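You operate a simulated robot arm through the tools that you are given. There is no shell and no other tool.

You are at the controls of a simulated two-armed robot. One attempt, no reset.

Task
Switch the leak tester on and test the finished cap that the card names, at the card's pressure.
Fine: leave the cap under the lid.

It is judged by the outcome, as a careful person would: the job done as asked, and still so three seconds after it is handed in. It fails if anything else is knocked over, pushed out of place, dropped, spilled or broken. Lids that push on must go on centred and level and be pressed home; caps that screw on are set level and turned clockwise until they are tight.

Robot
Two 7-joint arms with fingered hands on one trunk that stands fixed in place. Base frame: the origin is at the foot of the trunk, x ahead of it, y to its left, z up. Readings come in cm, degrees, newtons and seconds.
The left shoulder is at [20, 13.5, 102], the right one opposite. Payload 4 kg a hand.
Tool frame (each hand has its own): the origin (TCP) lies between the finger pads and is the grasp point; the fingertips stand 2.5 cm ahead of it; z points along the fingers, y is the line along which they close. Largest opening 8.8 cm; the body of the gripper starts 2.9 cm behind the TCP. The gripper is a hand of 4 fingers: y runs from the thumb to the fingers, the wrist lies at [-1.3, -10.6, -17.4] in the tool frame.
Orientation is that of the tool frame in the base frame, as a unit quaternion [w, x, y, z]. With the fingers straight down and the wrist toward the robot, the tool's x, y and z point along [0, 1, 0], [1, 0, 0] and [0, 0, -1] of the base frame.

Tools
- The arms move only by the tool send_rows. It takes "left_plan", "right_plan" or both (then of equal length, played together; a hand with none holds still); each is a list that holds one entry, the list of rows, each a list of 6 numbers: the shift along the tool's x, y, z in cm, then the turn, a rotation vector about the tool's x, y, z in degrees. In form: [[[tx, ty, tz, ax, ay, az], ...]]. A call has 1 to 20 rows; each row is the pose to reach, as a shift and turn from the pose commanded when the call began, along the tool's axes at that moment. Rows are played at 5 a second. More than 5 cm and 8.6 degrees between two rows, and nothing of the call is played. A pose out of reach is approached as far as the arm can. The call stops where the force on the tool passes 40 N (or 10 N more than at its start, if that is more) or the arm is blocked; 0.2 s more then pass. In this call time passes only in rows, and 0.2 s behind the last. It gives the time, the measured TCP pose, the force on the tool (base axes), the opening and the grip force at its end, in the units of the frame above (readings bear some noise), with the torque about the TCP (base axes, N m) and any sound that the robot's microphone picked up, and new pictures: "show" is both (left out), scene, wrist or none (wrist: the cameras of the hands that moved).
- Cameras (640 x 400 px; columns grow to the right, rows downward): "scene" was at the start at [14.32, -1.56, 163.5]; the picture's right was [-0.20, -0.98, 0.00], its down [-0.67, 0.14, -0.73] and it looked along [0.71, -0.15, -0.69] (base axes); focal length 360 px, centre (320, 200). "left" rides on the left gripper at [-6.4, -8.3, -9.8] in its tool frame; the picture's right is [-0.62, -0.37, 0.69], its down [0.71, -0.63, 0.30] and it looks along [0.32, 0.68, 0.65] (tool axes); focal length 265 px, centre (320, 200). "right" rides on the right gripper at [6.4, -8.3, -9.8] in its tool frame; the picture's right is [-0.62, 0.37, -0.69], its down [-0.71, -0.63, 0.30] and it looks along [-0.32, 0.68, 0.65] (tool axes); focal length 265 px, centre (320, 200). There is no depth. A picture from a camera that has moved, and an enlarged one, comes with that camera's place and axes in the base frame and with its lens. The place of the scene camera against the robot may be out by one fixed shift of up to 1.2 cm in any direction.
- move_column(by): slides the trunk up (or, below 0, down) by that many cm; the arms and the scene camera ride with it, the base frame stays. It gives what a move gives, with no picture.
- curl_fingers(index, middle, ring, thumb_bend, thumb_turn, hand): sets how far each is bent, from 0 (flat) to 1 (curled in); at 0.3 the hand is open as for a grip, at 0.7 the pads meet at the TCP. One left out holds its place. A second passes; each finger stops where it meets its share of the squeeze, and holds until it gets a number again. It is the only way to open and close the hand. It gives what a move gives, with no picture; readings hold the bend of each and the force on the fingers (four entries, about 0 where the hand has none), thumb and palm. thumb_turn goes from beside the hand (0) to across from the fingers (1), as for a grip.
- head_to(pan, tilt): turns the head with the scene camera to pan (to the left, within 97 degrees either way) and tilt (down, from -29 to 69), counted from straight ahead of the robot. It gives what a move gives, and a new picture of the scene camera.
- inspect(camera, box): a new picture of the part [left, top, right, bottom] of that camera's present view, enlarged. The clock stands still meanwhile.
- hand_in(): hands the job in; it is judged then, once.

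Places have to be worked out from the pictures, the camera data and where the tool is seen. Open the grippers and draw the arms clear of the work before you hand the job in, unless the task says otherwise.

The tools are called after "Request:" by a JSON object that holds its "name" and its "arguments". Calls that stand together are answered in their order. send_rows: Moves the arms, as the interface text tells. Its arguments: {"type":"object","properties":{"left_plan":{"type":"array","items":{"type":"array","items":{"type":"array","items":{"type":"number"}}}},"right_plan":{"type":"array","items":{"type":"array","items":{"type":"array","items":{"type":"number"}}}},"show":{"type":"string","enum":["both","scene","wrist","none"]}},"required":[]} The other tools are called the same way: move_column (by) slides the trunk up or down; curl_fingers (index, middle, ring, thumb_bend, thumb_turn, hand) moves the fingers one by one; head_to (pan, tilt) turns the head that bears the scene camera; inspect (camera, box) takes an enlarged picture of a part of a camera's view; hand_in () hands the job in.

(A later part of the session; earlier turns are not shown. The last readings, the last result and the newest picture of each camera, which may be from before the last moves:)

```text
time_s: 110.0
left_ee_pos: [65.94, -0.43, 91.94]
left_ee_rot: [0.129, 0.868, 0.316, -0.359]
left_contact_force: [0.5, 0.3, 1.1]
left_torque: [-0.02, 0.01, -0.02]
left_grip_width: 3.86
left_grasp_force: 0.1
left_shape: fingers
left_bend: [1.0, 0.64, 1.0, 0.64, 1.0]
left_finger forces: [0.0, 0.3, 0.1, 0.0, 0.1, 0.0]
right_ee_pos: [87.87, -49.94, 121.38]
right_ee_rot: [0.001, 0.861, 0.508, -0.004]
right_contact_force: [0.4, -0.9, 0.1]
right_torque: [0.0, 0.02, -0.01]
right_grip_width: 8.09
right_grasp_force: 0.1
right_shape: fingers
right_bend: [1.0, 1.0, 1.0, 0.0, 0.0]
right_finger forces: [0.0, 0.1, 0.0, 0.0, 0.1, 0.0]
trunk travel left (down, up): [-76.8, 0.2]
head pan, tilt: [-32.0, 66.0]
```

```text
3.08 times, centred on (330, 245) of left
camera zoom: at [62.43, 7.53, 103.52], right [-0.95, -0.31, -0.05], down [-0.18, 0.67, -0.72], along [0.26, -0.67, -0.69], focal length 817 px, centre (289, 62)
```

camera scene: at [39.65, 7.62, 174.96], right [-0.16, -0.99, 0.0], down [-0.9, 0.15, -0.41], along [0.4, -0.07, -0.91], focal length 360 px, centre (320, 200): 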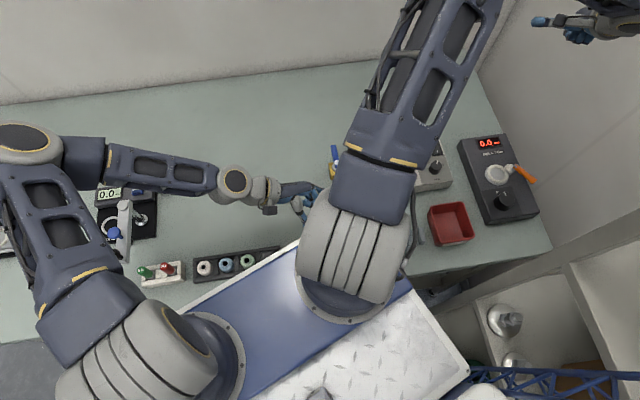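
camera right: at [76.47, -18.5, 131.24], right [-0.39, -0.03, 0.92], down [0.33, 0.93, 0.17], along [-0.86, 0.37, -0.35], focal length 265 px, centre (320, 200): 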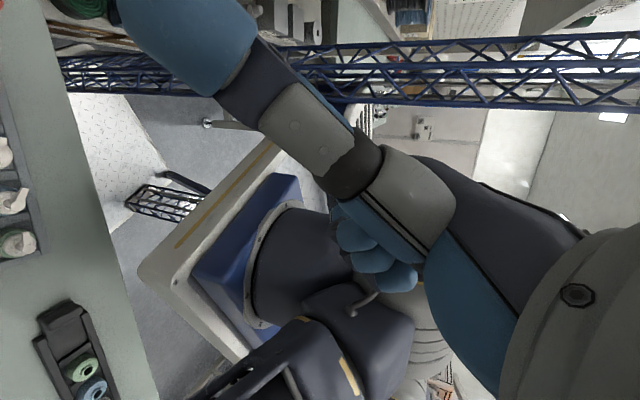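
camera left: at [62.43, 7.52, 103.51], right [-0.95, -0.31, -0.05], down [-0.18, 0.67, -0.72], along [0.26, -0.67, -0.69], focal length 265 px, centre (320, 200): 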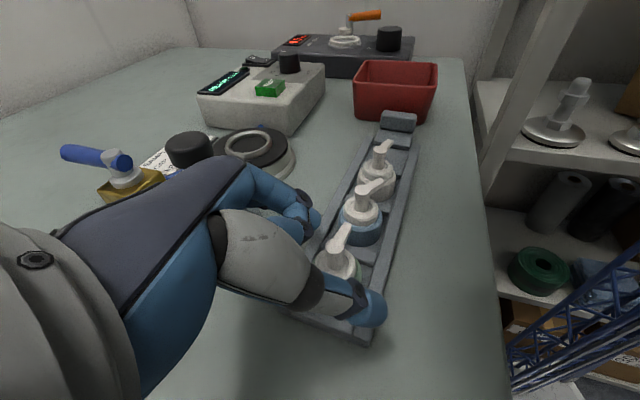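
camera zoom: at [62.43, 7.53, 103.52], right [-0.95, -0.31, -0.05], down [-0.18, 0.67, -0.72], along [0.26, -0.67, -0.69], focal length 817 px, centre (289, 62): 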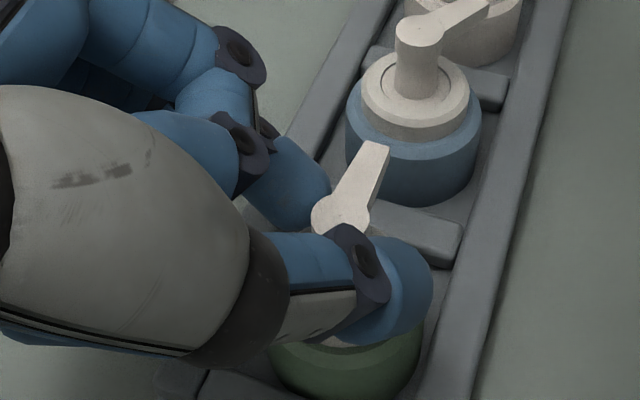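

The pads pass above the disc and meet the pump stem, with the spout clear of both. I'll complete the pinch on the stem.

Request:
{"name": "curl_fingers", "arguments": {"hand": "left", "middle": 0.72, "thumb_bend": 0.74}}

Request:
{"name": "inspect", "arguments": {"camera": "left", "box": [250, 180, 410, 310]}}

```text
time_s: 111.0
left_ee_pos: [65.91, -0.41, 92.14]
left_ee_rot: [0.13, 0.868, 0.317, -0.36]
left_contact_force: [1.5, -2.0, 5.3]
left_torque: [-0.14, -0.03, 0.01]
left_grip_width: 3.59
left_grasp_force: 5.7
left_shape: fingers
left_bend: [1.0, 0.62, 1.0, 0.71, 1.0]
left_finger forces: [0.0, 7.4, 0.0, 0.0, 3.6, 0.0]
right_ee_pos: [87.92, -49.9, 121.36]
right_ee_rot: [0.002, 0.862, 0.507, -0.004]
right_contact_force: [-0.3, -0.3, -0.5]
right_torque: [-0.01, 0.0, -0.02]
right_grip_width: 8.07
right_grasp_force: 0.0
right_shape: fingers
right_bend: [1.0, 1.0, 1.0, 0.0, 0.0]
right_finger forces: [0.0, 0.0, 0.1, 0.1, 0.0, 0.1]
trunk travel left (down, up): [-76.8, 0.2]
head pan, tilt: [-32.0, 66.0]
```

```text
3.08 times, centred on (330, 245) of left
camera zoom: at [62.43, 7.52, 103.54], right [-0.95, -0.31, -0.05], down [-0.18, 0.67, -0.72], along [0.26, -0.67, -0.69], focal length 817 px, centre (289, 62)
```

zoom: 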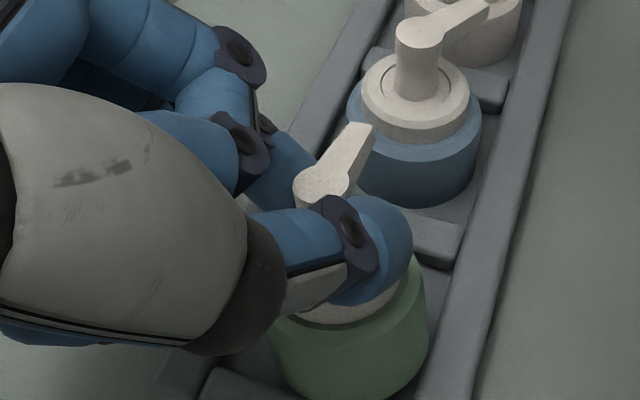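

The pinch tilted the cap, which isn't acceptable. I'll release it and check that it settles level in its slot.

Request:
{"name": "curl_fingers", "arguments": {"hand": "left", "middle": 0.5, "thumb_bend": 0.46}}

Request:
{"name": "inspect", "arguments": {"camera": "left", "box": [250, 180, 410, 310]}}

```text
time_s: 112.0
left_ee_pos: [65.97, -0.43, 91.9]
left_ee_rot: [0.13, 0.868, 0.316, -0.359]
left_contact_force: [-0.2, 0.3, -0.1]
left_torque: [0.01, 0.02, 0.0]
left_grip_width: 4.56
left_grasp_force: 0.1
left_shape: fingers
left_bend: [1.0, 0.5, 1.0, 0.46, 1.0]
left_finger forces: [0.1, 0.0, 0.0, 0.0, 0.0, 0.0]
right_ee_pos: [87.86, -49.94, 121.49]
right_ee_rot: [0.001, 0.862, 0.507, -0.004]
right_contact_force: [-0.8, -0.6, -0.6]
right_torque: [0.03, 0.0, -0.02]
right_grip_width: 8.09
right_grasp_force: 0.0
right_shape: fingers
right_bend: [1.0, 1.0, 1.0, 0.0, 0.0]
right_finger forces: [0.0, 0.0, 0.1, 0.0, 0.0, 0.1]
trunk travel left (down, up): [-76.8, 0.2]
head pan, tilt: [-32.0, 66.0]
```

```text
3.08 times, centred on (330, 245) of left
camera zoom: at [62.43, 7.53, 103.52], right [-0.95, -0.31, -0.05], down [-0.18, 0.67, -0.72], along [0.26, -0.67, -0.69], focal length 817 px, centre (289, 62)
```

zoom: 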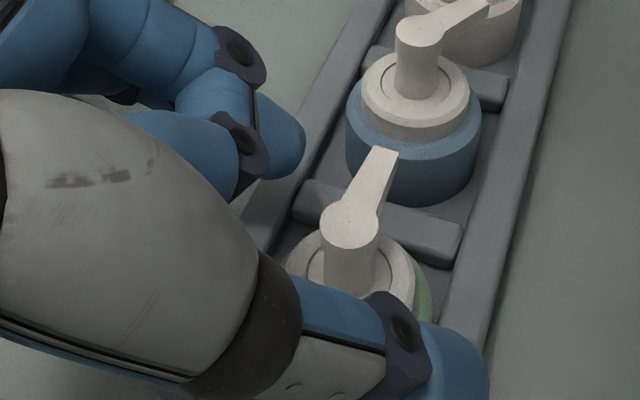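

The cap settled level, shifted by about 0.3 cm within its slot. The pads are higher than I assumed, so I'll open slightly, recentre and go 1.2 cm lower to grip the green ring itself.

Request:
{"name": "curl_fingers", "arguments": {"hand": "left", "middle": 0.45, "thumb_bend": 0.45}}

Request:
{"name": "send_rows", "arguments": {"left_plan": [[[-0.1, -0.31, 0.1, 0, 0, 0], [0.1, -0.31, 0.3, 0, 0, 0], [0.32, -0.31, 0.53, 0, 0, 0], [0.53, -0.31, 0.74, 0, 0, 0], [0.7, -0.31, 0.9, 0, 0, 0]]], "show": "none"}}

Request:
{"name": "inspect", "arguments": {"camera": "left", "box": [250, 180, 410, 310]}}

```text
time_s: 113.0
left_ee_pos: [65.93, -0.43, 92.02]
left_ee_rot: [0.13, 0.868, 0.317, -0.359]
left_contact_force: [-0.1, 0.9, -0.4]
left_torque: [0.01, 0.02, 0.0]
left_grip_width: 4.61
left_grasp_force: 0.1
left_shape: fingers
left_bend: [1.0, 0.45, 1.0, 0.45, 0.99]
left_finger forces: [0.0, 0.0, 0.0, 0.0, 0.0, 0.0]
right_ee_pos: [87.86, -50.01, 121.3]
right_ee_rot: [0.001, 0.861, 0.508, -0.005]
right_contact_force: [-0.1, -0.3, -0.3]
right_torque: [-0.02, -0.02, 0.0]
right_grip_width: 8.08
right_grasp_force: 0.1
right_shape: fingers
right_bend: [1.0, 1.0, 1.0, 0.0, 0.0]
right_finger forces: [0.0, 0.0, 0.0, 0.0, 0.0, 0.0]
trunk travel left (down, up): [-76.8, 0.2]
head pan, tilt: [-32.0, 66.0]
```

```text
time_s: 114.2
left_ee_pos: [65.7, -0.27, 90.93]
left_ee_rot: [0.13, 0.869, 0.316, -0.359]
left_contact_force: [-0.4, 0.4, -1.0]
left_torque: [0.02, -0.01, -0.02]
left_grip_width: 4.6
left_grasp_force: 0.1
left_shape: fingers
left_bend: [1.0, 0.45, 1.0, 0.45, 0.99]
left_finger forces: [0.0, 0.0, 0.1, 0.0, 0.0, 0.0]
right_ee_pos: [87.92, -50.01, 121.39]
right_ee_rot: [0.001, 0.862, 0.507, -0.004]
right_contact_force: [-0.8, -0.5, -0.1]
right_torque: [0.01, 0.0, 0.01]
right_grip_width: 8.07
right_grasp_force: 0.0
right_shape: fingers
right_bend: [1.0, 1.0, 1.0, 0.0, 0.0]
right_finger forces: [0.0, 0.1, 0.0, 0.0, 0.0, 0.0]
trunk travel left (down, up): [-76.8, 0.2]
head pan, tilt: [-32.0, 66.0]
```

```text
3.08 times, centred on (330, 245) of left
camera zoom: at [62.14, 7.65, 102.41], right [-0.95, -0.31, -0.05], down [-0.18, 0.67, -0.72], along [0.26, -0.67, -0.69], focal length 817 px, centre (289, 62)
```

zoom: 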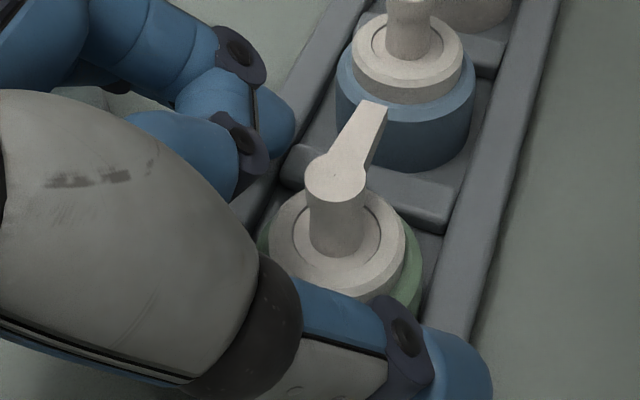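

No contact at this depth, and the cap is well centred. I'll close in steps.

Request:
{"name": "curl_fingers", "arguments": {"hand": "left", "middle": 0.54, "thumb_bend": 0.54}}

Request:
{"name": "inspect", "arguments": {"camera": "left", "box": [250, 180, 410, 310]}}

```text
time_s: 115.2
left_ee_pos: [65.71, -0.29, 90.75]
left_ee_rot: [0.13, 0.868, 0.316, -0.359]
left_contact_force: [-0.9, 0.8, 0.1]
left_torque: [-0.02, 0.01, 0.02]
left_grip_width: 4.25
left_grasp_force: 0.1
left_shape: fingers
left_bend: [1.0, 0.54, 1.0, 0.54, 1.0]
left_finger forces: [0.0, 0.0, 0.1, 0.1, 0.0, 0.1]
right_ee_pos: [87.76, -49.87, 121.4]
right_ee_rot: [0.002, 0.862, 0.507, -0.005]
right_contact_force: [-0.5, 0.1, 0.8]
right_torque: [0.0, 0.0, 0.02]
right_grip_width: 8.09
right_grasp_force: 0.1
right_shape: fingers
right_bend: [1.0, 1.0, 1.0, 0.0, 0.0]
right_finger forces: [0.0, 0.1, 0.1, 0.0, 0.0, 0.0]
trunk travel left (down, up): [-76.8, 0.2]
head pan, tilt: [-32.0, 66.0]
```

```text
3.08 times, centred on (330, 245) of left
camera zoom: at [62.15, 7.65, 102.41], right [-0.95, -0.31, -0.05], down [-0.18, 0.67, -0.72], along [0.26, -0.67, -0.69], focal length 817 px, centre (289, 62)
```

zoom: 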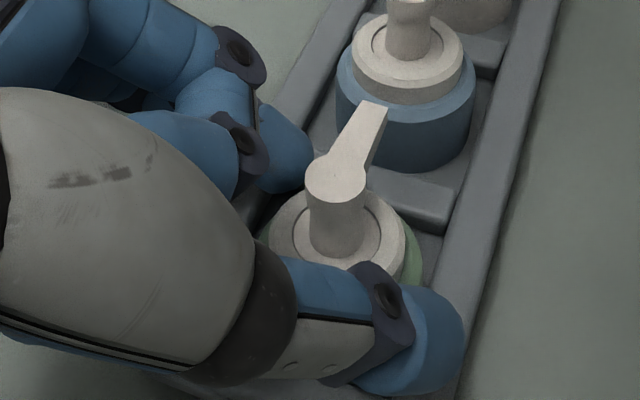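

No contact yet at 0.54, as expected for a 3.4 cm ring. I'll close a little further.

Request:
{"name": "curl_fingers", "arguments": {"hand": "left", "middle": 0.6, "thumb_bend": 0.6}}

Request:
{"name": "inspect", "arguments": {"camera": "left", "box": [250, 180, 410, 310]}}

```text
time_s: 116.2
left_ee_pos: [65.68, -0.34, 90.77]
left_ee_rot: [0.13, 0.868, 0.316, -0.359]
left_contact_force: [0.7, 0.2, 0.3]
left_torque: [0.01, 0.01, 0.01]
left_grip_width: 4.05
left_grasp_force: 1.2
left_shape: fingers
left_bend: [1.0, 0.58, 1.0, 0.58, 1.0]
left_finger forces: [0.0, 1.6, 0.0, 0.0, 1.2, 0.0]
right_ee_pos: [87.82, -49.9, 121.42]
right_ee_rot: [0.001, 0.862, 0.507, -0.004]
right_contact_force: [0.3, -0.1, 0.0]
right_torque: [-0.01, 0.0, 0.0]
right_grip_width: 8.09
right_grasp_force: 0.1
right_shape: fingers
right_bend: [1.0, 1.0, 1.0, 0.0, 0.0]
right_finger forces: [0.0, 0.0, 0.1, 0.0, 0.0, 0.0]
trunk travel left (down, up): [-76.8, 0.2]
head pan, tilt: [-32.0, 66.0]
```

```text
3.08 times, centred on (330, 245) of left
camera zoom: at [62.15, 7.64, 102.42], right [-0.95, -0.31, -0.05], down [-0.18, 0.67, -0.72], along [0.26, -0.67, -0.69], focal length 817 px, centre (289, 62)
```

zoom: 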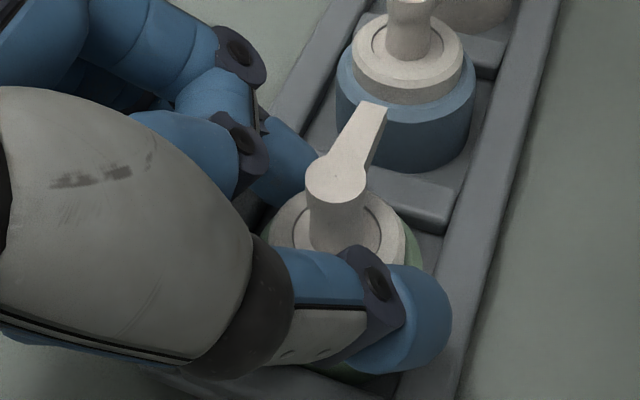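

Both fingers met the ring evenly at 0.58 and the cap stayed level. I'll firm up the squeeze.

Request:
{"name": "curl_fingers", "arguments": {"hand": "left", "middle": 0.66, "thumb_bend": 0.66}}

Request:
{"name": "inspect", "arguments": {"camera": "left", "box": [250, 180, 410, 310]}}

```text
time_s: 117.2
left_ee_pos: [65.7, -0.22, 90.88]
left_ee_rot: [0.13, 0.869, 0.316, -0.359]
left_contact_force: [0.5, 0.1, 2.2]
left_torque: [-0.04, -0.01, 0.01]
left_grip_width: 4.0
left_grasp_force: 4.1
left_shape: fingers
left_bend: [1.0, 0.58, 1.0, 0.61, 1.0]
left_finger forces: [0.0, 4.2, 0.0, 0.0, 3.9, 0.0]
right_ee_pos: [87.78, -49.97, 121.39]
right_ee_rot: [0.001, 0.862, 0.507, -0.004]
right_contact_force: [0.7, 0.3, -0.6]
right_torque: [0.01, -0.03, -0.03]
right_grip_width: 8.09
right_grasp_force: 0.2
right_shape: fingers
right_bend: [1.0, 1.0, 1.0, 0.0, 0.0]
right_finger forces: [0.1, 0.0, 0.0, 0.0, 0.0, 0.0]
trunk travel left (down, up): [-76.8, 0.2]
head pan, tilt: [-32.0, 66.0]
```

```text
3.08 times, centred on (330, 245) of left
camera zoom: at [62.15, 7.64, 102.42], right [-0.95, -0.31, -0.05], down [-0.18, 0.67, -0.72], along [0.26, -0.67, -0.69], focal length 817 px, centre (289, 62)
```

zoom: 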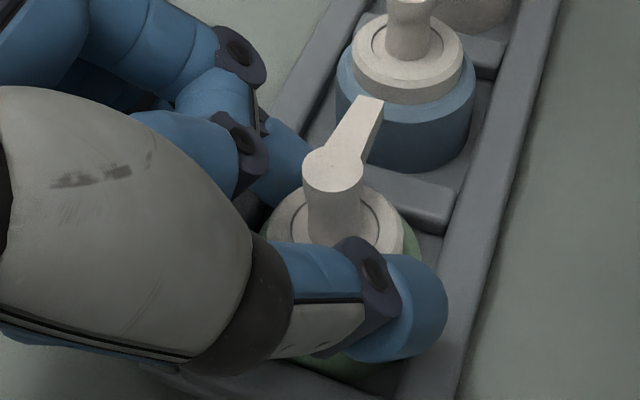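

The grip is symmetric at 4 N and the cap is level. I'll lift straight up 1.2 cm out of the slot and check.

Request:
{"name": "send_rows", "arguments": {"left_plan": [[[-0.2, 0, -0.2, 0, 0, 0], [-0.42, 0, -0.42, 0, 0, 0], [-0.64, 0, -0.64, 0, 0, 0], [-0.88, 0, -0.88, 0, 0, 0]]], "show": "wrist"}}

Request:
{"name": "inspect", "arguments": {"camera": "left", "box": [250, 180, 410, 310]}}

```text
time_s: 118.2
left_ee_pos: [65.64, -0.15, 92.11]
left_ee_rot: [0.13, 0.868, 0.317, -0.359]
left_contact_force: [-0.7, -0.2, 0.4]
left_torque: [0.06, 0.01, -0.06]
left_grip_width: 4.01
left_grasp_force: 3.6
left_shape: fingers
left_bend: [1.0, 0.58, 1.0, 0.61, 1.0]
left_finger forces: [0.1, 3.4, 0.0, 0.0, 3.6, 0.1]
right_ee_pos: [87.75, -49.96, 121.39]
right_ee_rot: [0.002, 0.862, 0.507, -0.005]
right_contact_force: [-0.8, 0.0, 0.7]
right_torque: [0.0, -0.01, 0.01]
right_grip_width: 8.09
right_grasp_force: 0.0
right_shape: fingers
right_bend: [1.0, 1.0, 1.0, 0.0, 0.0]
right_finger forces: [0.0, 0.0, 0.0, 0.1, 0.0, 0.0]
trunk travel left (down, up): [-76.8, 0.2]
head pan, tilt: [-32.0, 66.0]
camera left: at [62.07, 7.75, 103.64], right [-0.95, -0.31, -0.05], down [-0.18, 0.67, -0.72], along [0.26, -0.67, -0.69], focal length 265 px, centre (320, 200)
```

left: 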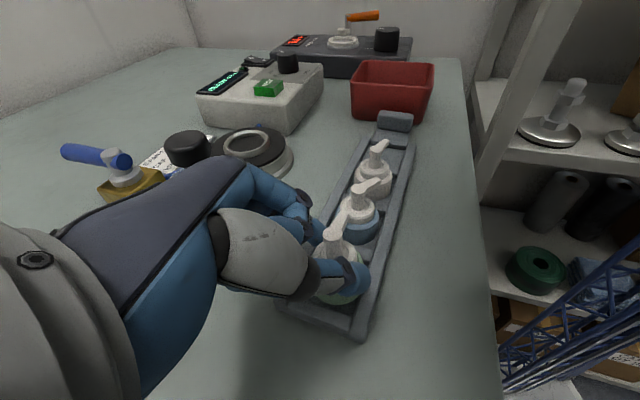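

```text
3.08 times, centred on (330, 245) of left
camera zoom: at [62.07, 7.75, 103.64], right [-0.95, -0.31, -0.05], down [-0.18, 0.67, -0.72], along [0.26, -0.67, -0.69], focal length 817 px, centre (289, 62)
```

zoom: 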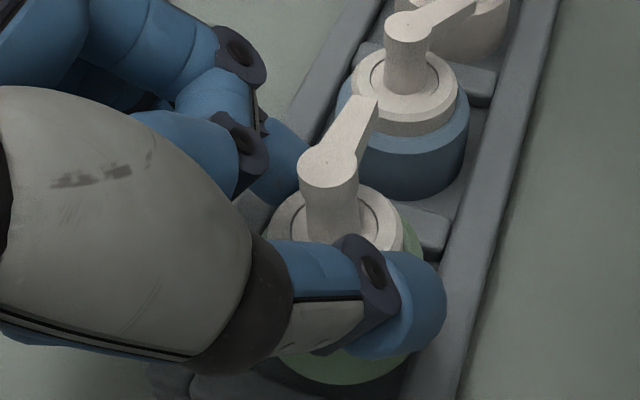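

The cap came up cleanly with the hand. I'll withdraw along the approach direction, rise above the bell, then carry it over to the platform.

Request:
{"name": "send_rows", "arguments": {"left_plan": [[[0, 0, -1.5, 0, 0, 0], [0, 0, -3, 0, 0, 0], [0, 0, -4.5, 0, 0, 0], [0, 0, -6, 0, 0, 0], [0, 0, -8, 0, 0, 0], [-1.4, 0, -9.4, 0, 0, 0], [-2.8, 0, -10.8, 0, 0, 0], [-4.24, 0, -12.24, 0, 0, 0], [-4.24, 0, -12.24, 0, 0, 0]]], "show": "both"}}

Request:
{"name": "inspect", "arguments": {"camera": "left", "box": [220, 100, 480, 310]}}

```text
time_s: 120.2
left_ee_pos: [69.97, 3.41, 103.83]
left_ee_rot: [0.129, 0.869, 0.316, -0.36]
left_contact_force: [0.4, 0.3, -0.1]
left_torque: [0.0, 0.0, -0.01]
left_grip_width: 3.99
left_grasp_force: 3.2
left_shape: fingers
left_bend: [1.0, 0.58, 1.0, 0.61, 1.0]
left_finger forces: [0.0, 3.0, 0.1, 0.0, 3.7, 0.0]
right_ee_pos: [87.89, -49.94, 121.26]
right_ee_rot: [0.002, 0.862, 0.507, -0.005]
right_contact_force: [0.3, 0.1, -0.1]
right_torque: [0.02, -0.02, 0.0]
right_grip_width: 8.06
right_grasp_force: 0.1
right_shape: fingers
right_bend: [1.0, 1.0, 1.0, 0.0, 0.0]
right_finger forces: [0.0, 0.0, 0.0, 0.1, 0.1, 0.0]
trunk travel left (down, up): [-76.8, 0.2]
head pan, tilt: [-32.0, 66.0]
camera scene: at [39.64, 7.62, 174.95], right [-0.16, -0.99, 0.0], down [-0.9, 0.15, -0.41], along [0.4, -0.07, -0.91], focal length 360 px, centre (320, 200)
camera left: at [66.4, 11.3, 115.41], right [-0.95, -0.31, -0.05], down [-0.18, 0.67, -0.72], along [0.26, -0.67, -0.69], focal length 265 px, centre (320, 200)
```

scene: 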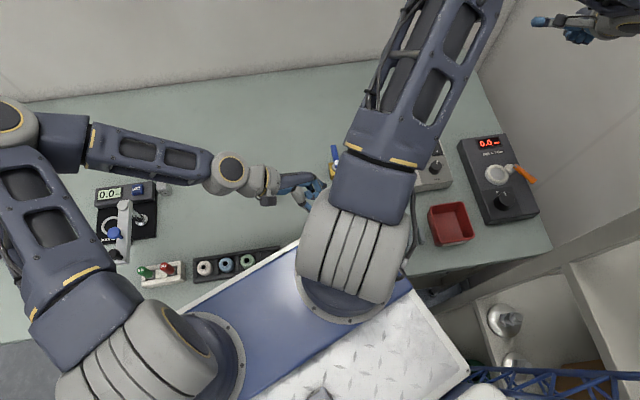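
left: 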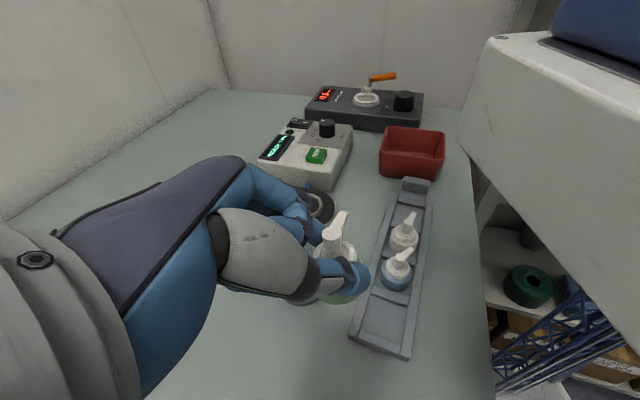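

```text
1.90 times, centred on (350, 205) of left
camera zoom: at [66.4, 11.3, 115.41], right [-0.95, -0.31, -0.05], down [-0.18, 0.67, -0.72], along [0.26, -0.67, -0.69], focal length 506 px, centre (263, 190)
```

zoom: 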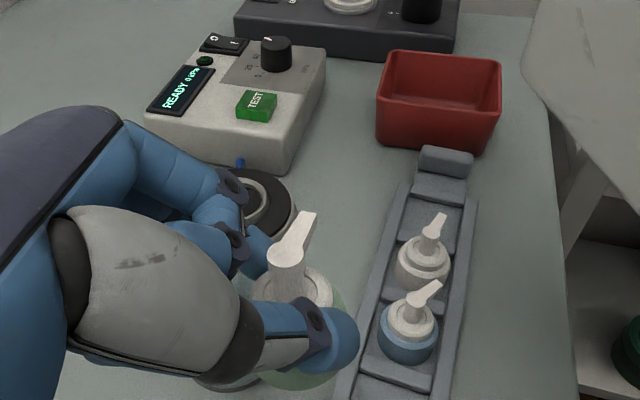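

The cap is secure and its neighbours are undisturbed. I'll carry it laterally over the bell to above the platform.

Request:
{"name": "send_rows", "arguments": {"left_plan": [[[-0.36, 2.16, 0.33, 0, 0, 0], [-0.72, 4.32, 0.65, 0, 0, 0], [-1.08, 6.48, 0.98, 0, 0, 0], [-1.44, 8.64, 1.3, 0, 0, 0], [-1.8, 10.8, 1.63, 0, 0, 0], [-2.15, 12.95, 1.95, 0, 0, 0], [-2.5, 15.1, 2.28, 0, 0, 0], [-2.87, 17.27, 2.6, 0, 0, 0], [-2.87, 17.27, 2.6, 0, 0, 0]]], "show": "both"}}

Request:
{"name": "inspect", "arguments": {"camera": "left", "box": [250, 160, 450, 340]}}

```text
time_s: 122.2
left_ee_pos: [78.13, -12.39, 103.86]
left_ee_rot: [0.13, 0.868, 0.316, -0.36]
left_contact_force: [0.2, -0.7, 0.5]
left_torque: [-0.02, 0.04, -0.01]
left_grip_width: 3.9
left_grasp_force: 2.4
left_shape: fingers
left_bend: [1.0, 0.6, 1.0, 0.63, 1.0]
left_finger forces: [0.0, 2.4, 0.0, 0.0, 2.4, 0.0]
right_ee_pos: [87.83, -49.84, 121.37]
right_ee_rot: [0.001, 0.862, 0.508, -0.004]
right_contact_force: [0.3, 0.0, -0.4]
right_torque: [0.01, 0.01, 0.02]
right_grip_width: 8.06
right_grasp_force: 0.1
right_shape: fingers
right_bend: [1.0, 1.0, 1.0, 0.0, 0.0]
right_finger forces: [0.0, 0.0, 0.1, 0.1, 0.0, 0.0]
trunk travel left (down, up): [-76.8, 0.2]
head pan, tilt: [-32.0, 66.0]
camera scene: at [39.64, 7.62, 174.95], right [-0.16, -0.99, 0.0], down [-0.9, 0.15, -0.41], along [0.4, -0.07, -0.91], focal length 360 px, centre (320, 200)
camera left: at [74.55, -4.39, 115.52], right [-0.95, -0.31, -0.05], down [-0.18, 0.67, -0.72], along [0.26, -0.67, -0.69], focal length 265 px, centre (320, 200)
```

scene: 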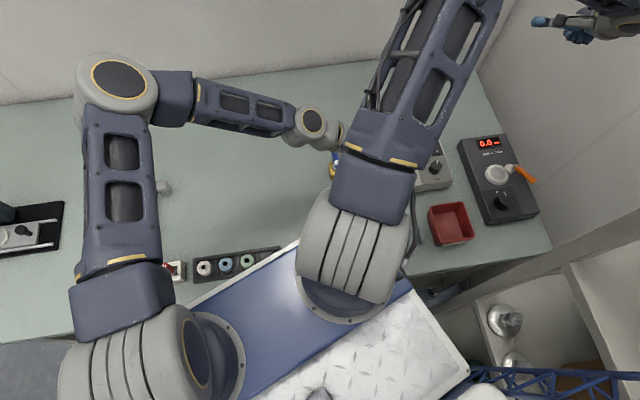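
left: 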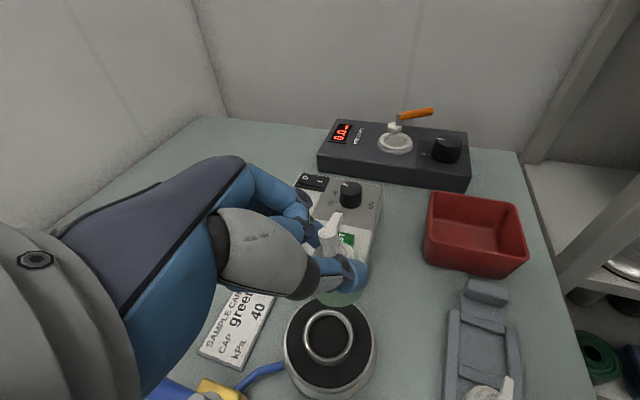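

```text
2.22 times, centred on (350, 250) of left
camera zoom: at [74.55, -4.39, 115.52], right [-0.95, -0.31, -0.05], down [-0.18, 0.67, -0.72], along [0.26, -0.67, -0.69], focal length 590 px, centre (253, 89)
```

zoom: 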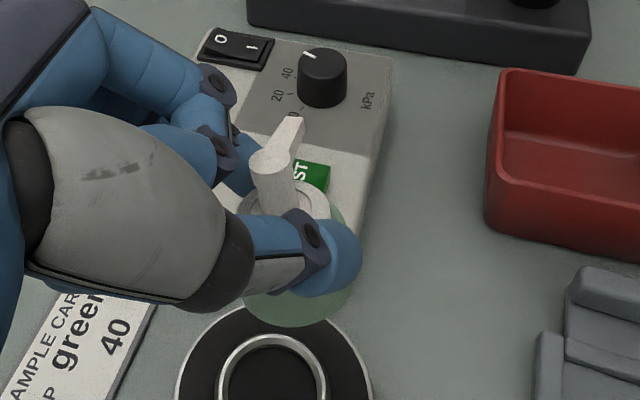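

The finger bends crept in a little during the carry, so the grip is easing from the ring toward the disc. I'll firm up the squeeze moderately before descending.

Request:
{"name": "curl_fingers", "arguments": {"hand": "left", "middle": 0.7, "thumb_bend": 0.71}}

Request:
{"name": "inspect", "arguments": {"camera": "left", "box": [270, 190, 390, 300]}}

```text
time_s: 123.2
left_ee_pos: [78.07, -12.29, 103.95]
left_ee_rot: [0.13, 0.868, 0.316, -0.359]
left_contact_force: [0.2, 0.7, -0.8]
left_torque: [-0.04, -0.01, 0.01]
left_grip_width: 3.82
left_grasp_force: 4.3
left_shape: fingers
left_bend: [1.0, 0.59, 1.0, 0.66, 1.0]
left_finger forces: [0.0, 4.5, 0.1, 0.1, 4.6, 0.0]
right_ee_pos: [87.9, -50.01, 121.4]
right_ee_rot: [0.002, 0.861, 0.508, -0.003]
right_contact_force: [-0.3, 0.8, -0.1]
right_torque: [-0.01, 0.01, 0.03]
right_grip_width: 8.09
right_grasp_force: 0.1
right_shape: fingers
right_bend: [1.0, 1.0, 1.0, 0.0, 0.0]
right_finger forces: [0.0, 0.0, 0.1, 0.0, 0.1, 0.0]
trunk travel left (down, up): [-76.8, 0.2]
head pan, tilt: [-32.0, 66.0]
```

```text
3.64 times, centred on (330, 245) of left
camera zoom: at [74.54, -4.36, 115.52], right [-0.95, -0.31, -0.05], down [-0.18, 0.67, -0.72], along [0.26, -0.67, -0.69], focal length 965 px, centre (284, 36)
```

zoom: 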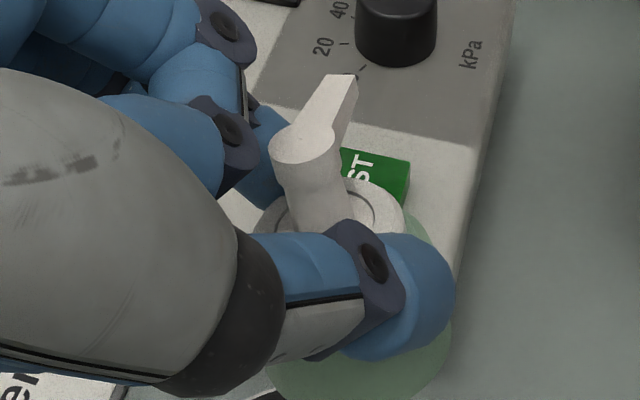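

The cap is tilting in this grip, so I won't place it on the platform like this. I'll carry it gently to a free spot on the bench near (80,9), set it down, and regrip it properly there.

Request:
{"name": "send_rows", "arguments": {"left_plan": [[[0.8, -1.05, -0.8, 0, 0, 0], [1.6, -2.1, -1.6, 0, 0, 0], [2.45, -3.2, -2.45, 0, 0, 0], [3.3, -4.2, -3.3, 0, 0, 0], [4.1, -5.3, -4.1, 0, 0, 0], [4.9, -6.3, -4.9, 0, 0, 0], [5.7, -7.4, -5.7, 0, 0, 0], [6.5, -8.5, -6.5, 0, 0, 0], [7.3, -9.5, -7.3, 0, 0, 0], [8.15, -10.6, -8.15, 0, 0, 0], [9.0, -11.6, -9.0, 0, 0, 0], [9.8, -12.7, -9.8, 0, 0, 0], [10.6, -13.7, -10.6, 0, 0, 0], [11.4, -14.8, -11.4, 0, 0, 0]]], "show": "wrist"}}

Request:
{"name": "inspect", "arguments": {"camera": "left", "box": [250, 170, 410, 310]}}

```text
time_s: 126.2
left_ee_pos: [81.16, 9.21, 103.9]
left_ee_rot: [0.13, 0.868, 0.316, -0.359]
left_contact_force: [-0.9, -0.8, 0.5]
left_torque: [0.01, -0.02, 0.0]
left_grip_width: 3.81
left_grasp_force: 4.7
left_shape: fingers
left_bend: [1.0, 0.59, 1.0, 0.66, 1.0]
left_finger forces: [0.0, 4.5, 0.1, 0.0, 4.6, 0.0]
right_ee_pos: [87.86, -50.03, 121.4]
right_ee_rot: [0.002, 0.862, 0.507, -0.004]
right_contact_force: [0.2, 0.5, 0.5]
right_torque: [0.01, -0.03, 0.02]
right_grip_width: 8.06
right_grasp_force: 0.0
right_shape: fingers
right_bend: [1.0, 1.0, 1.0, 0.0, 0.0]
right_finger forces: [0.0, 0.0, 0.0, 0.1, 0.1, 0.0]
trunk travel left (down, up): [-76.8, 0.2]
head pan, tilt: [-32.0, 66.0]
camera left: at [77.6, 17.29, 115.49], right [-0.95, -0.31, -0.05], down [-0.18, 0.67, -0.72], along [0.26, -0.67, -0.69], focal length 265 px, centre (320, 200)
```

left: 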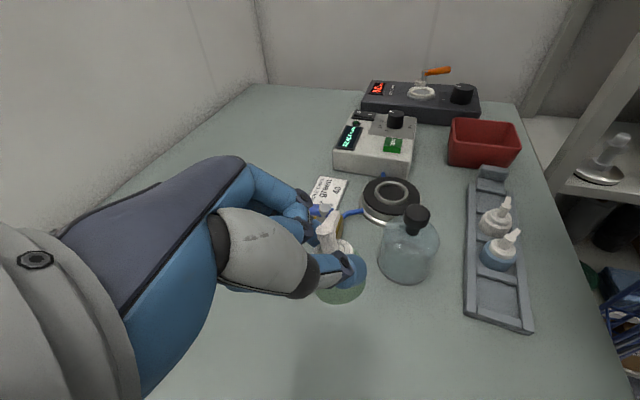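

```text
2.86 times, centred on (330, 240) of left
camera zoom: at [77.6, 17.29, 115.49], right [-0.95, -0.31, -0.05], down [-0.18, 0.67, -0.72], along [0.26, -0.67, -0.69], focal length 758 px, centre (291, 86)
```

zoom: 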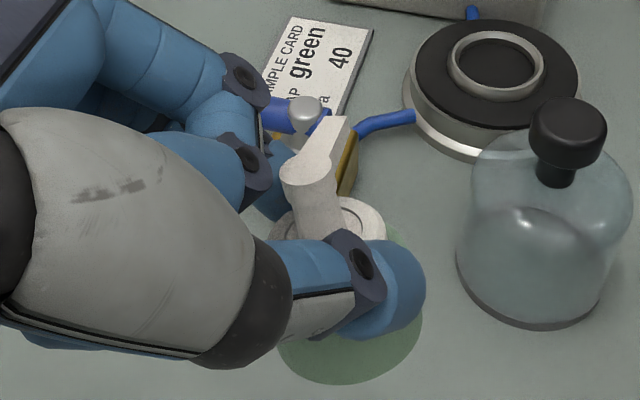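

The spot below is free and the cap is still held. I'll lower to about 1 cm above the bench.

Request:
{"name": "send_rows", "arguments": {"left_plan": [[[1.4, 0, 1.4, 0, 0, 0], [2.8, 0, 2.8, 0, 0, 0], [4.2, 0, 4.2, 0, 0, 0], [5.6, 0, 5.6, 0, 0, 0], [7.0, 0, 7.0, 0, 0, 0], [7.8, 0, 7.8, 0, 0, 0]]], "show": "wrist"}}

Request:
{"name": "inspect", "arguments": {"camera": "left", "box": [250, 170, 410, 310]}}

```text
time_s: 127.6
left_ee_pos: [80.84, 9.49, 93.13]
left_ee_rot: [0.13, 0.869, 0.316, -0.359]
left_contact_force: [-0.1, 0.4, 0.0]
left_torque: [0.01, -0.03, 0.01]
left_grip_width: 3.8
left_grasp_force: 4.8
left_shape: fingers
left_bend: [1.0, 0.59, 1.0, 0.66, 1.0]
left_finger forces: [0.0, 4.5, 0.1, 0.1, 4.6, 0.0]
right_ee_pos: [87.86, -50.03, 121.41]
right_ee_rot: [0.002, 0.862, 0.507, -0.003]
right_contact_force: [-0.5, -0.2, 0.5]
right_torque: [-0.01, 0.02, 0.03]
right_grip_width: 8.09
right_grasp_force: 0.0
right_shape: fingers
right_bend: [1.0, 1.0, 1.0, 0.0, 0.0]
right_finger forces: [0.1, 0.0, 0.0, 0.0, 0.0, 0.0]
trunk travel left (down, up): [-76.8, 0.2]
head pan, tilt: [-32.0, 66.0]
camera left: at [77.36, 17.42, 104.61], right [-0.95, -0.31, -0.05], down [-0.18, 0.67, -0.72], along [0.26, -0.67, -0.69], focal length 265 px, centre (320, 200)
```

left: 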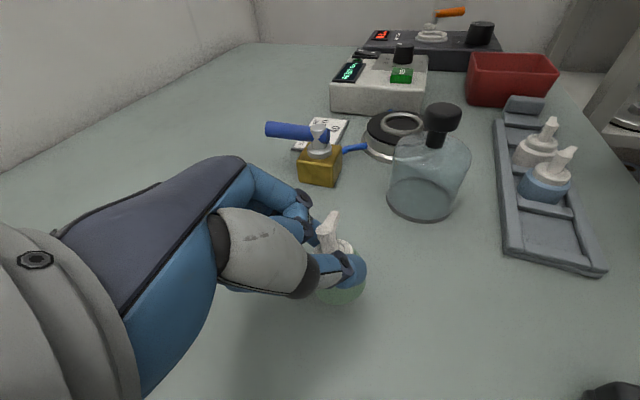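

```text
2.86 times, centred on (330, 240) of left
camera zoom: at [77.36, 17.42, 104.61], right [-0.95, -0.31, -0.05], down [-0.18, 0.67, -0.72], along [0.26, -0.67, -0.69], focal length 758 px, centre (291, 86)
```

zoom: 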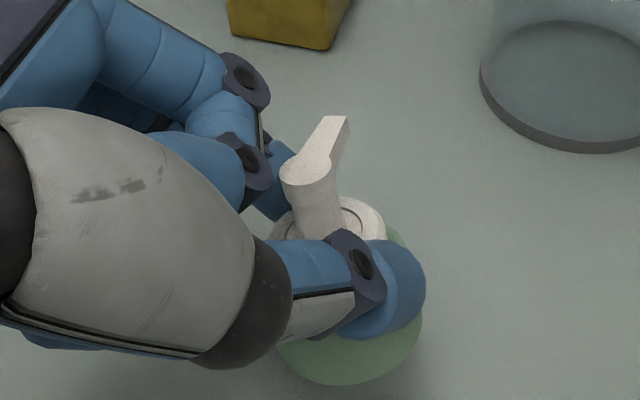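

Still about 1 to 2 cm above. I'll lower in fine steps, checking for contact.

Request:
{"name": "send_rows", "arguments": {"left_plan": [[[0.18, 0, 0.18, 0, 0, 0], [0.35, 0, 0.35, 0, 0, 0], [0.53, 0, 0.53, 0, 0, 0], [0.7, 0, 0.7, 0, 0, 0]]], "show": "none"}}

Request:
{"name": "inspect", "arguments": {"camera": "left", "box": [250, 170, 410, 310]}}

```text
time_s: 128.6
left_ee_pos: [80.99, 9.25, 91.93]
left_ee_rot: [0.13, 0.868, 0.316, -0.36]
left_contact_force: [0.5, -0.2, 0.0]
left_torque: [0.02, -0.03, 0.0]
left_grip_width: 3.81
left_grasp_force: 4.8
left_shape: fingers
left_bend: [1.0, 0.59, 1.0, 0.66, 1.0]
left_finger forces: [0.0, 4.4, 0.0, 0.0, 4.6, 0.0]
right_ee_pos: [87.81, -50.0, 121.47]
right_ee_rot: [0.001, 0.861, 0.508, -0.004]
right_contact_force: [0.1, 0.7, 0.6]
right_torque: [0.01, -0.01, -0.01]
right_grip_width: 8.07
right_grasp_force: 0.0
right_shape: fingers
right_bend: [1.0, 1.0, 1.0, 0.0, 0.0]
right_finger forces: [0.0, 0.0, 0.1, 0.1, 0.0, 0.0]
trunk travel left (down, up): [-76.8, 0.2]
head pan, tilt: [-32.0, 66.0]
```

```text
2.86 times, centred on (330, 240) of left
camera zoom: at [77.41, 17.33, 103.49], right [-0.95, -0.31, -0.05], down [-0.18, 0.67, -0.72], along [0.26, -0.67, -0.69], focal length 758 px, centre (291, 86)
```

zoom: 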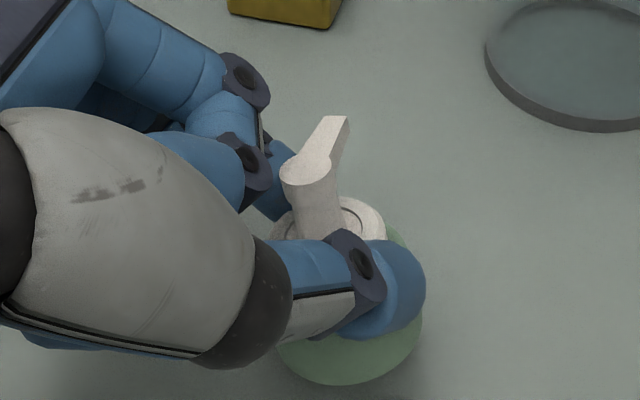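

Still no contact at 91.9. I'll keep lowering in fine steps.

Request:
{"name": "send_rows", "arguments": {"left_plan": [[[0.14, 0, 0.14, 0, 0, 0], [0.28, 0, 0.28, 0, 0, 0], [0.42, 0, 0.42, 0, 0, 0], [0.53, 0, 0.53, 0, 0, 0]]], "show": "none"}}

Request:
{"name": "inspect", "arguments": {"camera": "left", "box": [250, 170, 410, 310]}}

```text
time_s: 129.6
left_ee_pos: [80.85, 9.41, 91.2]
left_ee_rot: [0.129, 0.868, 0.317, -0.359]
left_contact_force: [0.4, 0.0, -1.0]
left_torque: [0.01, 0.0, 0.0]
left_grip_width: 3.79
left_grasp_force: 4.3
left_shape: fingers
left_bend: [1.0, 0.59, 1.0, 0.66, 1.0]
left_finger forces: [0.0, 4.5, 0.0, 0.0, 4.6, 0.1]
right_ee_pos: [87.77, -50.0, 121.41]
right_ee_rot: [0.001, 0.862, 0.507, -0.005]
right_contact_force: [0.0, -0.5, 0.1]
right_torque: [-0.01, 0.0, 0.01]
right_grip_width: 8.06
right_grasp_force: 0.0
right_shape: fingers
right_bend: [1.0, 1.0, 1.0, 0.0, 0.0]
right_finger forces: [0.0, 0.1, 0.1, 0.0, 0.0, 0.0]
trunk travel left (down, up): [-76.8, 0.2]
head pan, tilt: [-32.0, 66.0]
```

```text
2.86 times, centred on (330, 240) of left
camera zoom: at [77.38, 17.3, 102.76], right [-0.95, -0.31, -0.05], down [-0.18, 0.67, -0.72], along [0.26, -0.67, -0.69], focal length 758 px, centre (291, 86)
```

zoom: 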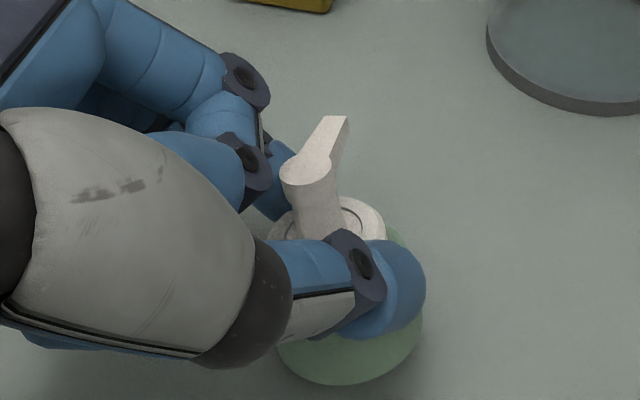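

No contact yet at 91.2. I'll continue down slowly.

Request:
{"name": "send_rows", "arguments": {"left_plan": [[[0.1, 0, 0.1, 0, 0, 0], [0.2, 0, 0.2, 0, 0, 0], [0.3, 0, 0.3, 0, 0, 0], [0.4, 0, 0.4, 0, 0, 0], [0.5, 0, 0.5, 0, 0, 0]]], "show": "none"}}

Request:
{"name": "inspect", "arguments": {"camera": "left", "box": [250, 170, 410, 310]}}

```text
time_s: 130.8
left_ee_pos: [80.93, 9.3, 90.64]
left_ee_rot: [0.131, 0.868, 0.316, -0.359]
left_contact_force: [-0.3, -0.3, 10.5]
left_torque: [-0.18, 0.01, -0.07]
left_grip_width: 3.83
left_grasp_force: 9.0
left_shape: fingers
left_bend: [1.0, 0.59, 1.0, 0.66, 1.0]
left_finger forces: [0.0, 9.2, 0.0, 0.0, 8.7, 0.0]
right_ee_pos: [87.75, -49.88, 121.4]
right_ee_rot: [0.001, 0.862, 0.507, -0.004]
right_contact_force: [0.6, 0.8, 0.2]
right_torque: [0.0, 0.0, 0.02]
right_grip_width: 8.08
right_grasp_force: 0.1
right_shape: fingers
right_bend: [1.0, 1.0, 1.0, 0.0, 0.0]
right_finger forces: [0.0, 0.1, 0.0, 0.1, 0.0, 0.1]
trunk travel left (down, up): [-76.8, 0.2]
head pan, tilt: [-32.0, 66.0]
```

```text
2.86 times, centred on (330, 240) of left
camera zoom: at [77.38, 17.3, 102.16], right [-0.95, -0.31, -0.05], down [-0.18, 0.67, -0.72], along [0.26, -0.67, -0.69], focal length 758 px, centre (291, 86)
```

zoom: 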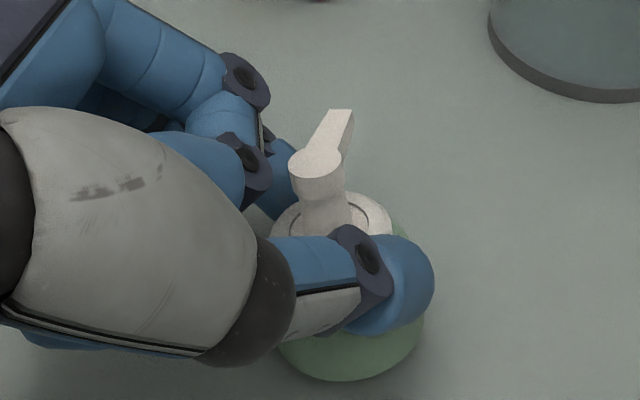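

The cap has touched down at 10 N and levelled. I'll release it.

Request:
{"name": "curl_fingers", "arguments": {"hand": "left", "middle": 0.54, "thumb_bend": 0.56}}

Request:
{"name": "curl_fingers", "arguments": {"hand": "left", "middle": 0.44, "thumb_bend": 0.44}}

Request:
{"name": "inspect", "arguments": {"camera": "left", "box": [250, 170, 410, 310]}}

```text
time_s: 131.8
left_ee_pos: [80.84, 9.42, 90.59]
left_ee_rot: [0.13, 0.869, 0.316, -0.359]
left_contact_force: [-0.1, 0.5, 0.1]
left_torque: [-0.01, 0.01, 0.01]
left_grip_width: 4.14
left_grasp_force: 0.0
left_shape: fingers
left_bend: [1.0, 0.54, 1.0, 0.56, 1.0]
left_finger forces: [0.1, 0.0, 0.0, 0.0, 0.1, 0.1]
right_ee_pos: [87.81, -49.98, 121.51]
right_ee_rot: [0.001, 0.862, 0.508, -0.005]
right_contact_force: [-0.2, 0.4, 0.5]
right_torque: [0.04, 0.02, 0.03]
right_grip_width: 8.08
right_grasp_force: 0.1
right_shape: fingers
right_bend: [1.0, 1.0, 1.0, 0.0, 0.0]
right_finger forces: [0.0, 0.1, 0.1, 0.1, 0.1, 0.1]
trunk travel left (down, up): [-76.8, 0.2]
head pan, tilt: [-32.0, 66.0]
```

```text
time_s: 132.8
left_ee_pos: [80.87, 9.42, 90.65]
left_ee_rot: [0.13, 0.869, 0.316, -0.358]
left_contact_force: [0.1, 0.0, 0.0]
left_torque: [-0.01, -0.02, -0.01]
left_grip_width: 4.64
left_grasp_force: 0.1
left_shape: fingers
left_bend: [1.0, 0.44, 1.0, 0.44, 0.99]
left_finger forces: [0.0, 0.0, 0.1, 0.1, 0.0, 0.0]
right_ee_pos: [87.88, -49.92, 121.42]
right_ee_rot: [0.001, 0.862, 0.507, -0.005]
right_contact_force: [-0.2, 0.0, -0.1]
right_torque: [0.02, 0.03, 0.0]
right_grip_width: 8.08
right_grasp_force: 0.1
right_shape: fingers
right_bend: [1.0, 1.0, 1.0, 0.0, 0.0]
right_finger forces: [0.0, 0.0, 0.1, 0.0, 0.0, 0.0]
trunk travel left (down, up): [-76.8, 0.2]
head pan, tilt: [-32.0, 66.0]
```

```text
2.86 times, centred on (330, 240) of left
camera zoom: at [77.38, 17.33, 102.06], right [-0.95, -0.31, -0.05], down [-0.18, 0.67, -0.72], along [0.26, -0.67, -0.69], focal length 758 px, centre (291, 86)
```

zoom: 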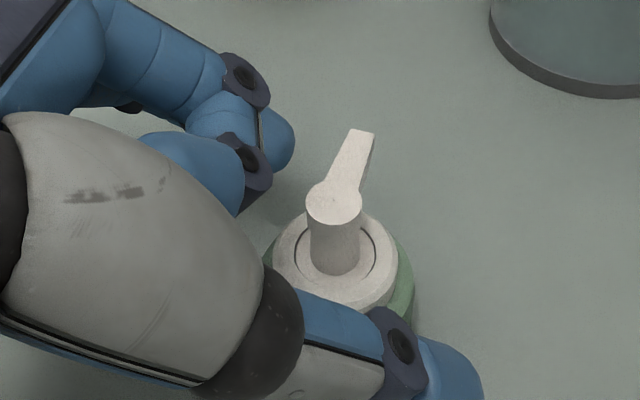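

The cap stands upright on the open bench at about (79.8, 9.4). I'll withdraw the hand and reduce the lean to 20° for a lower, firmer ring grip.

Request:
{"name": "send_rows", "arguments": {"left_plan": [[[0, 0, -1.2, 0, 0, 0], [0, 0, -2.8, 0, 0, 0], [0, 0, -4.8, 0, 0, 0], [0, 0, -6.9, 0, 0, 0], [-1.3, -0.35, -7.0, -1.1, 8.3, -1.7], [-2.6, -0.7, -7.1, -2.1, 16.7, -3.4], [-3.94, -1.05, -7.23, -3.2, 25, -5.1], [-3.94, -1.05, -7.23, -3.2, 25, -5.1]]], "show": "both"}}

Request:
{"name": "inspect", "arguments": {"camera": "left", "box": [250, 160, 450, 320]}}

```text
time_s: 134.6
left_ee_pos: [82.01, 11.72, 98.34]
left_ee_rot: [0.066, 0.906, 0.386, -0.159]
left_contact_force: [0.0, 0.2, 0.1]
left_torque: [-0.01, -0.01, 0.01]
left_grip_width: 4.67
left_grasp_force: 0.1
left_shape: fingers
left_bend: [1.0, 0.44, 1.0, 0.44, 0.99]
left_finger forces: [0.1, 0.0, 0.0, 0.1, 0.1, 0.0]
right_ee_pos: [87.81, -50.09, 121.37]
right_ee_rot: [0.002, 0.862, 0.507, -0.004]
right_contact_force: [0.0, -0.3, 0.2]
right_torque: [0.01, -0.02, 0.02]
right_grip_width: 8.11
right_grasp_force: 0.0
right_shape: fingers
right_bend: [1.0, 1.0, 1.0, 0.0, 0.0]
right_finger forces: [0.0, 0.0, 0.1, 0.0, 0.0, 0.0]
trunk travel left (down, up): [-76.8, 0.2]
head pan, tilt: [-32.0, 66.0]
camera scene: at [39.64, 7.62, 174.95], right [-0.16, -0.99, 0.0], down [-0.9, 0.15, -0.41], along [0.4, -0.07, -0.91], focal length 360 px, centre (320, 200)
camera left: at [74.16, 15.62, 109.87], right [-0.83, -0.33, -0.44], down [-0.06, 0.85, -0.53], along [0.55, -0.41, -0.73], focal length 265 px, centre (320, 200)
```

scene: 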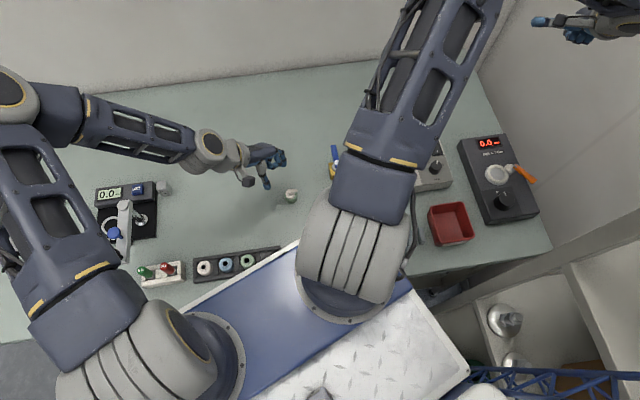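
left: 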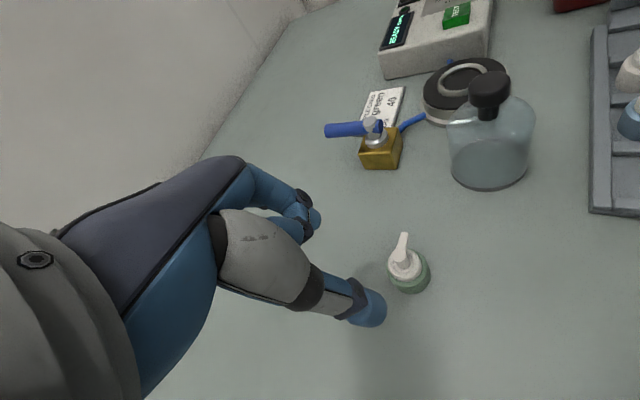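

```text
2.50 times, centred on (350, 240) of left
camera zoom: at [74.16, 15.62, 109.87], right [-0.83, -0.33, -0.44], down [-0.06, 0.85, -0.53], along [0.55, -0.41, -0.73], focal length 664 px, centre (245, 100)
```

zoom: 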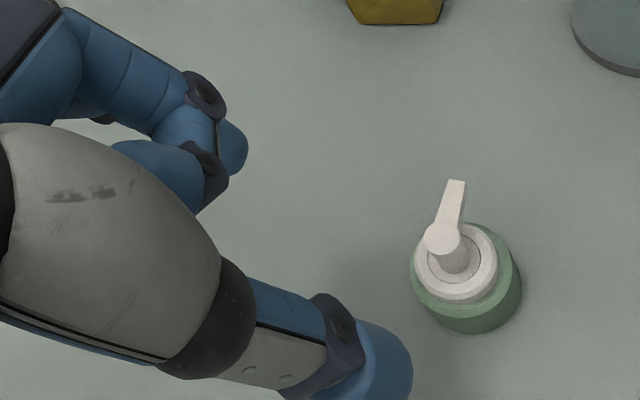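

The cap's axis is at about (79.5, 9.2). I'll approach along the tool axis.

Request:
{"name": "send_rows", "arguments": {"left_plan": [[[-0.1, -0.02, 2.5, 0, 0, 0], [-0.15, -0.03, 4.5, 0, 0, 0], [-0.2, -0.05, 6, 0, 0, 0], [-0.25, -0.05, 7, 0, 0, 0]]], "show": "none"}}

Request:
{"name": "inspect", "arguments": {"camera": "left", "box": [250, 170, 410, 310]}}

```text
time_s: 135.6
left_ee_pos: [80.22, 9.83, 91.95]
left_ee_rot: [0.068, 0.907, 0.385, -0.159]
left_contact_force: [-0.8, 0.4, 0.0]
left_torque: [0.01, 0.0, -0.05]
left_grip_width: 4.65
left_grasp_force: 0.1
left_shape: fingers
left_bend: [1.0, 0.44, 1.0, 0.44, 0.99]
left_finger forces: [0.0, 0.1, 0.1, 0.0, 0.0, 0.0]
right_ee_pos: [87.79, -49.97, 121.33]
right_ee_rot: [0.001, 0.862, 0.507, -0.005]
right_contact_force: [-1.1, -0.4, -1.0]
right_torque: [0.02, 0.01, 0.03]
right_grip_width: 8.06
right_grasp_force: 0.1
right_shape: fingers
right_bend: [1.0, 1.0, 1.0, 0.0, 0.0]
right_finger forces: [0.0, 0.0, 0.1, 0.0, 0.0, 0.0]
trunk travel left (down, up): [-76.8, 0.2]
head pan, tilt: [-32.0, 66.0]
```

```text
2.86 times, centred on (330, 240) of left
camera zoom: at [72.35, 13.71, 103.4], right [-0.83, -0.33, -0.44], down [-0.06, 0.85, -0.53], along [0.55, -0.41, -0.73], focal length 758 px, centre (291, 86)
```

zoom: 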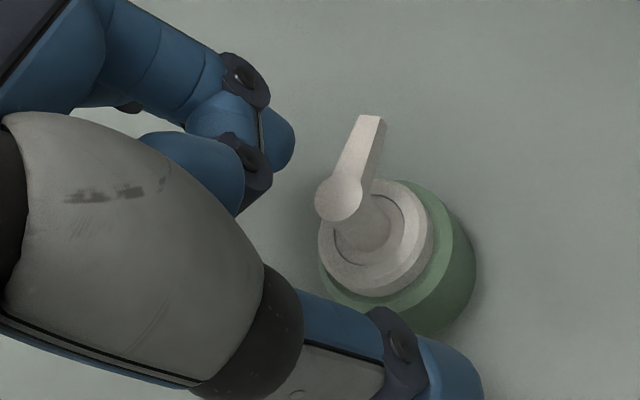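

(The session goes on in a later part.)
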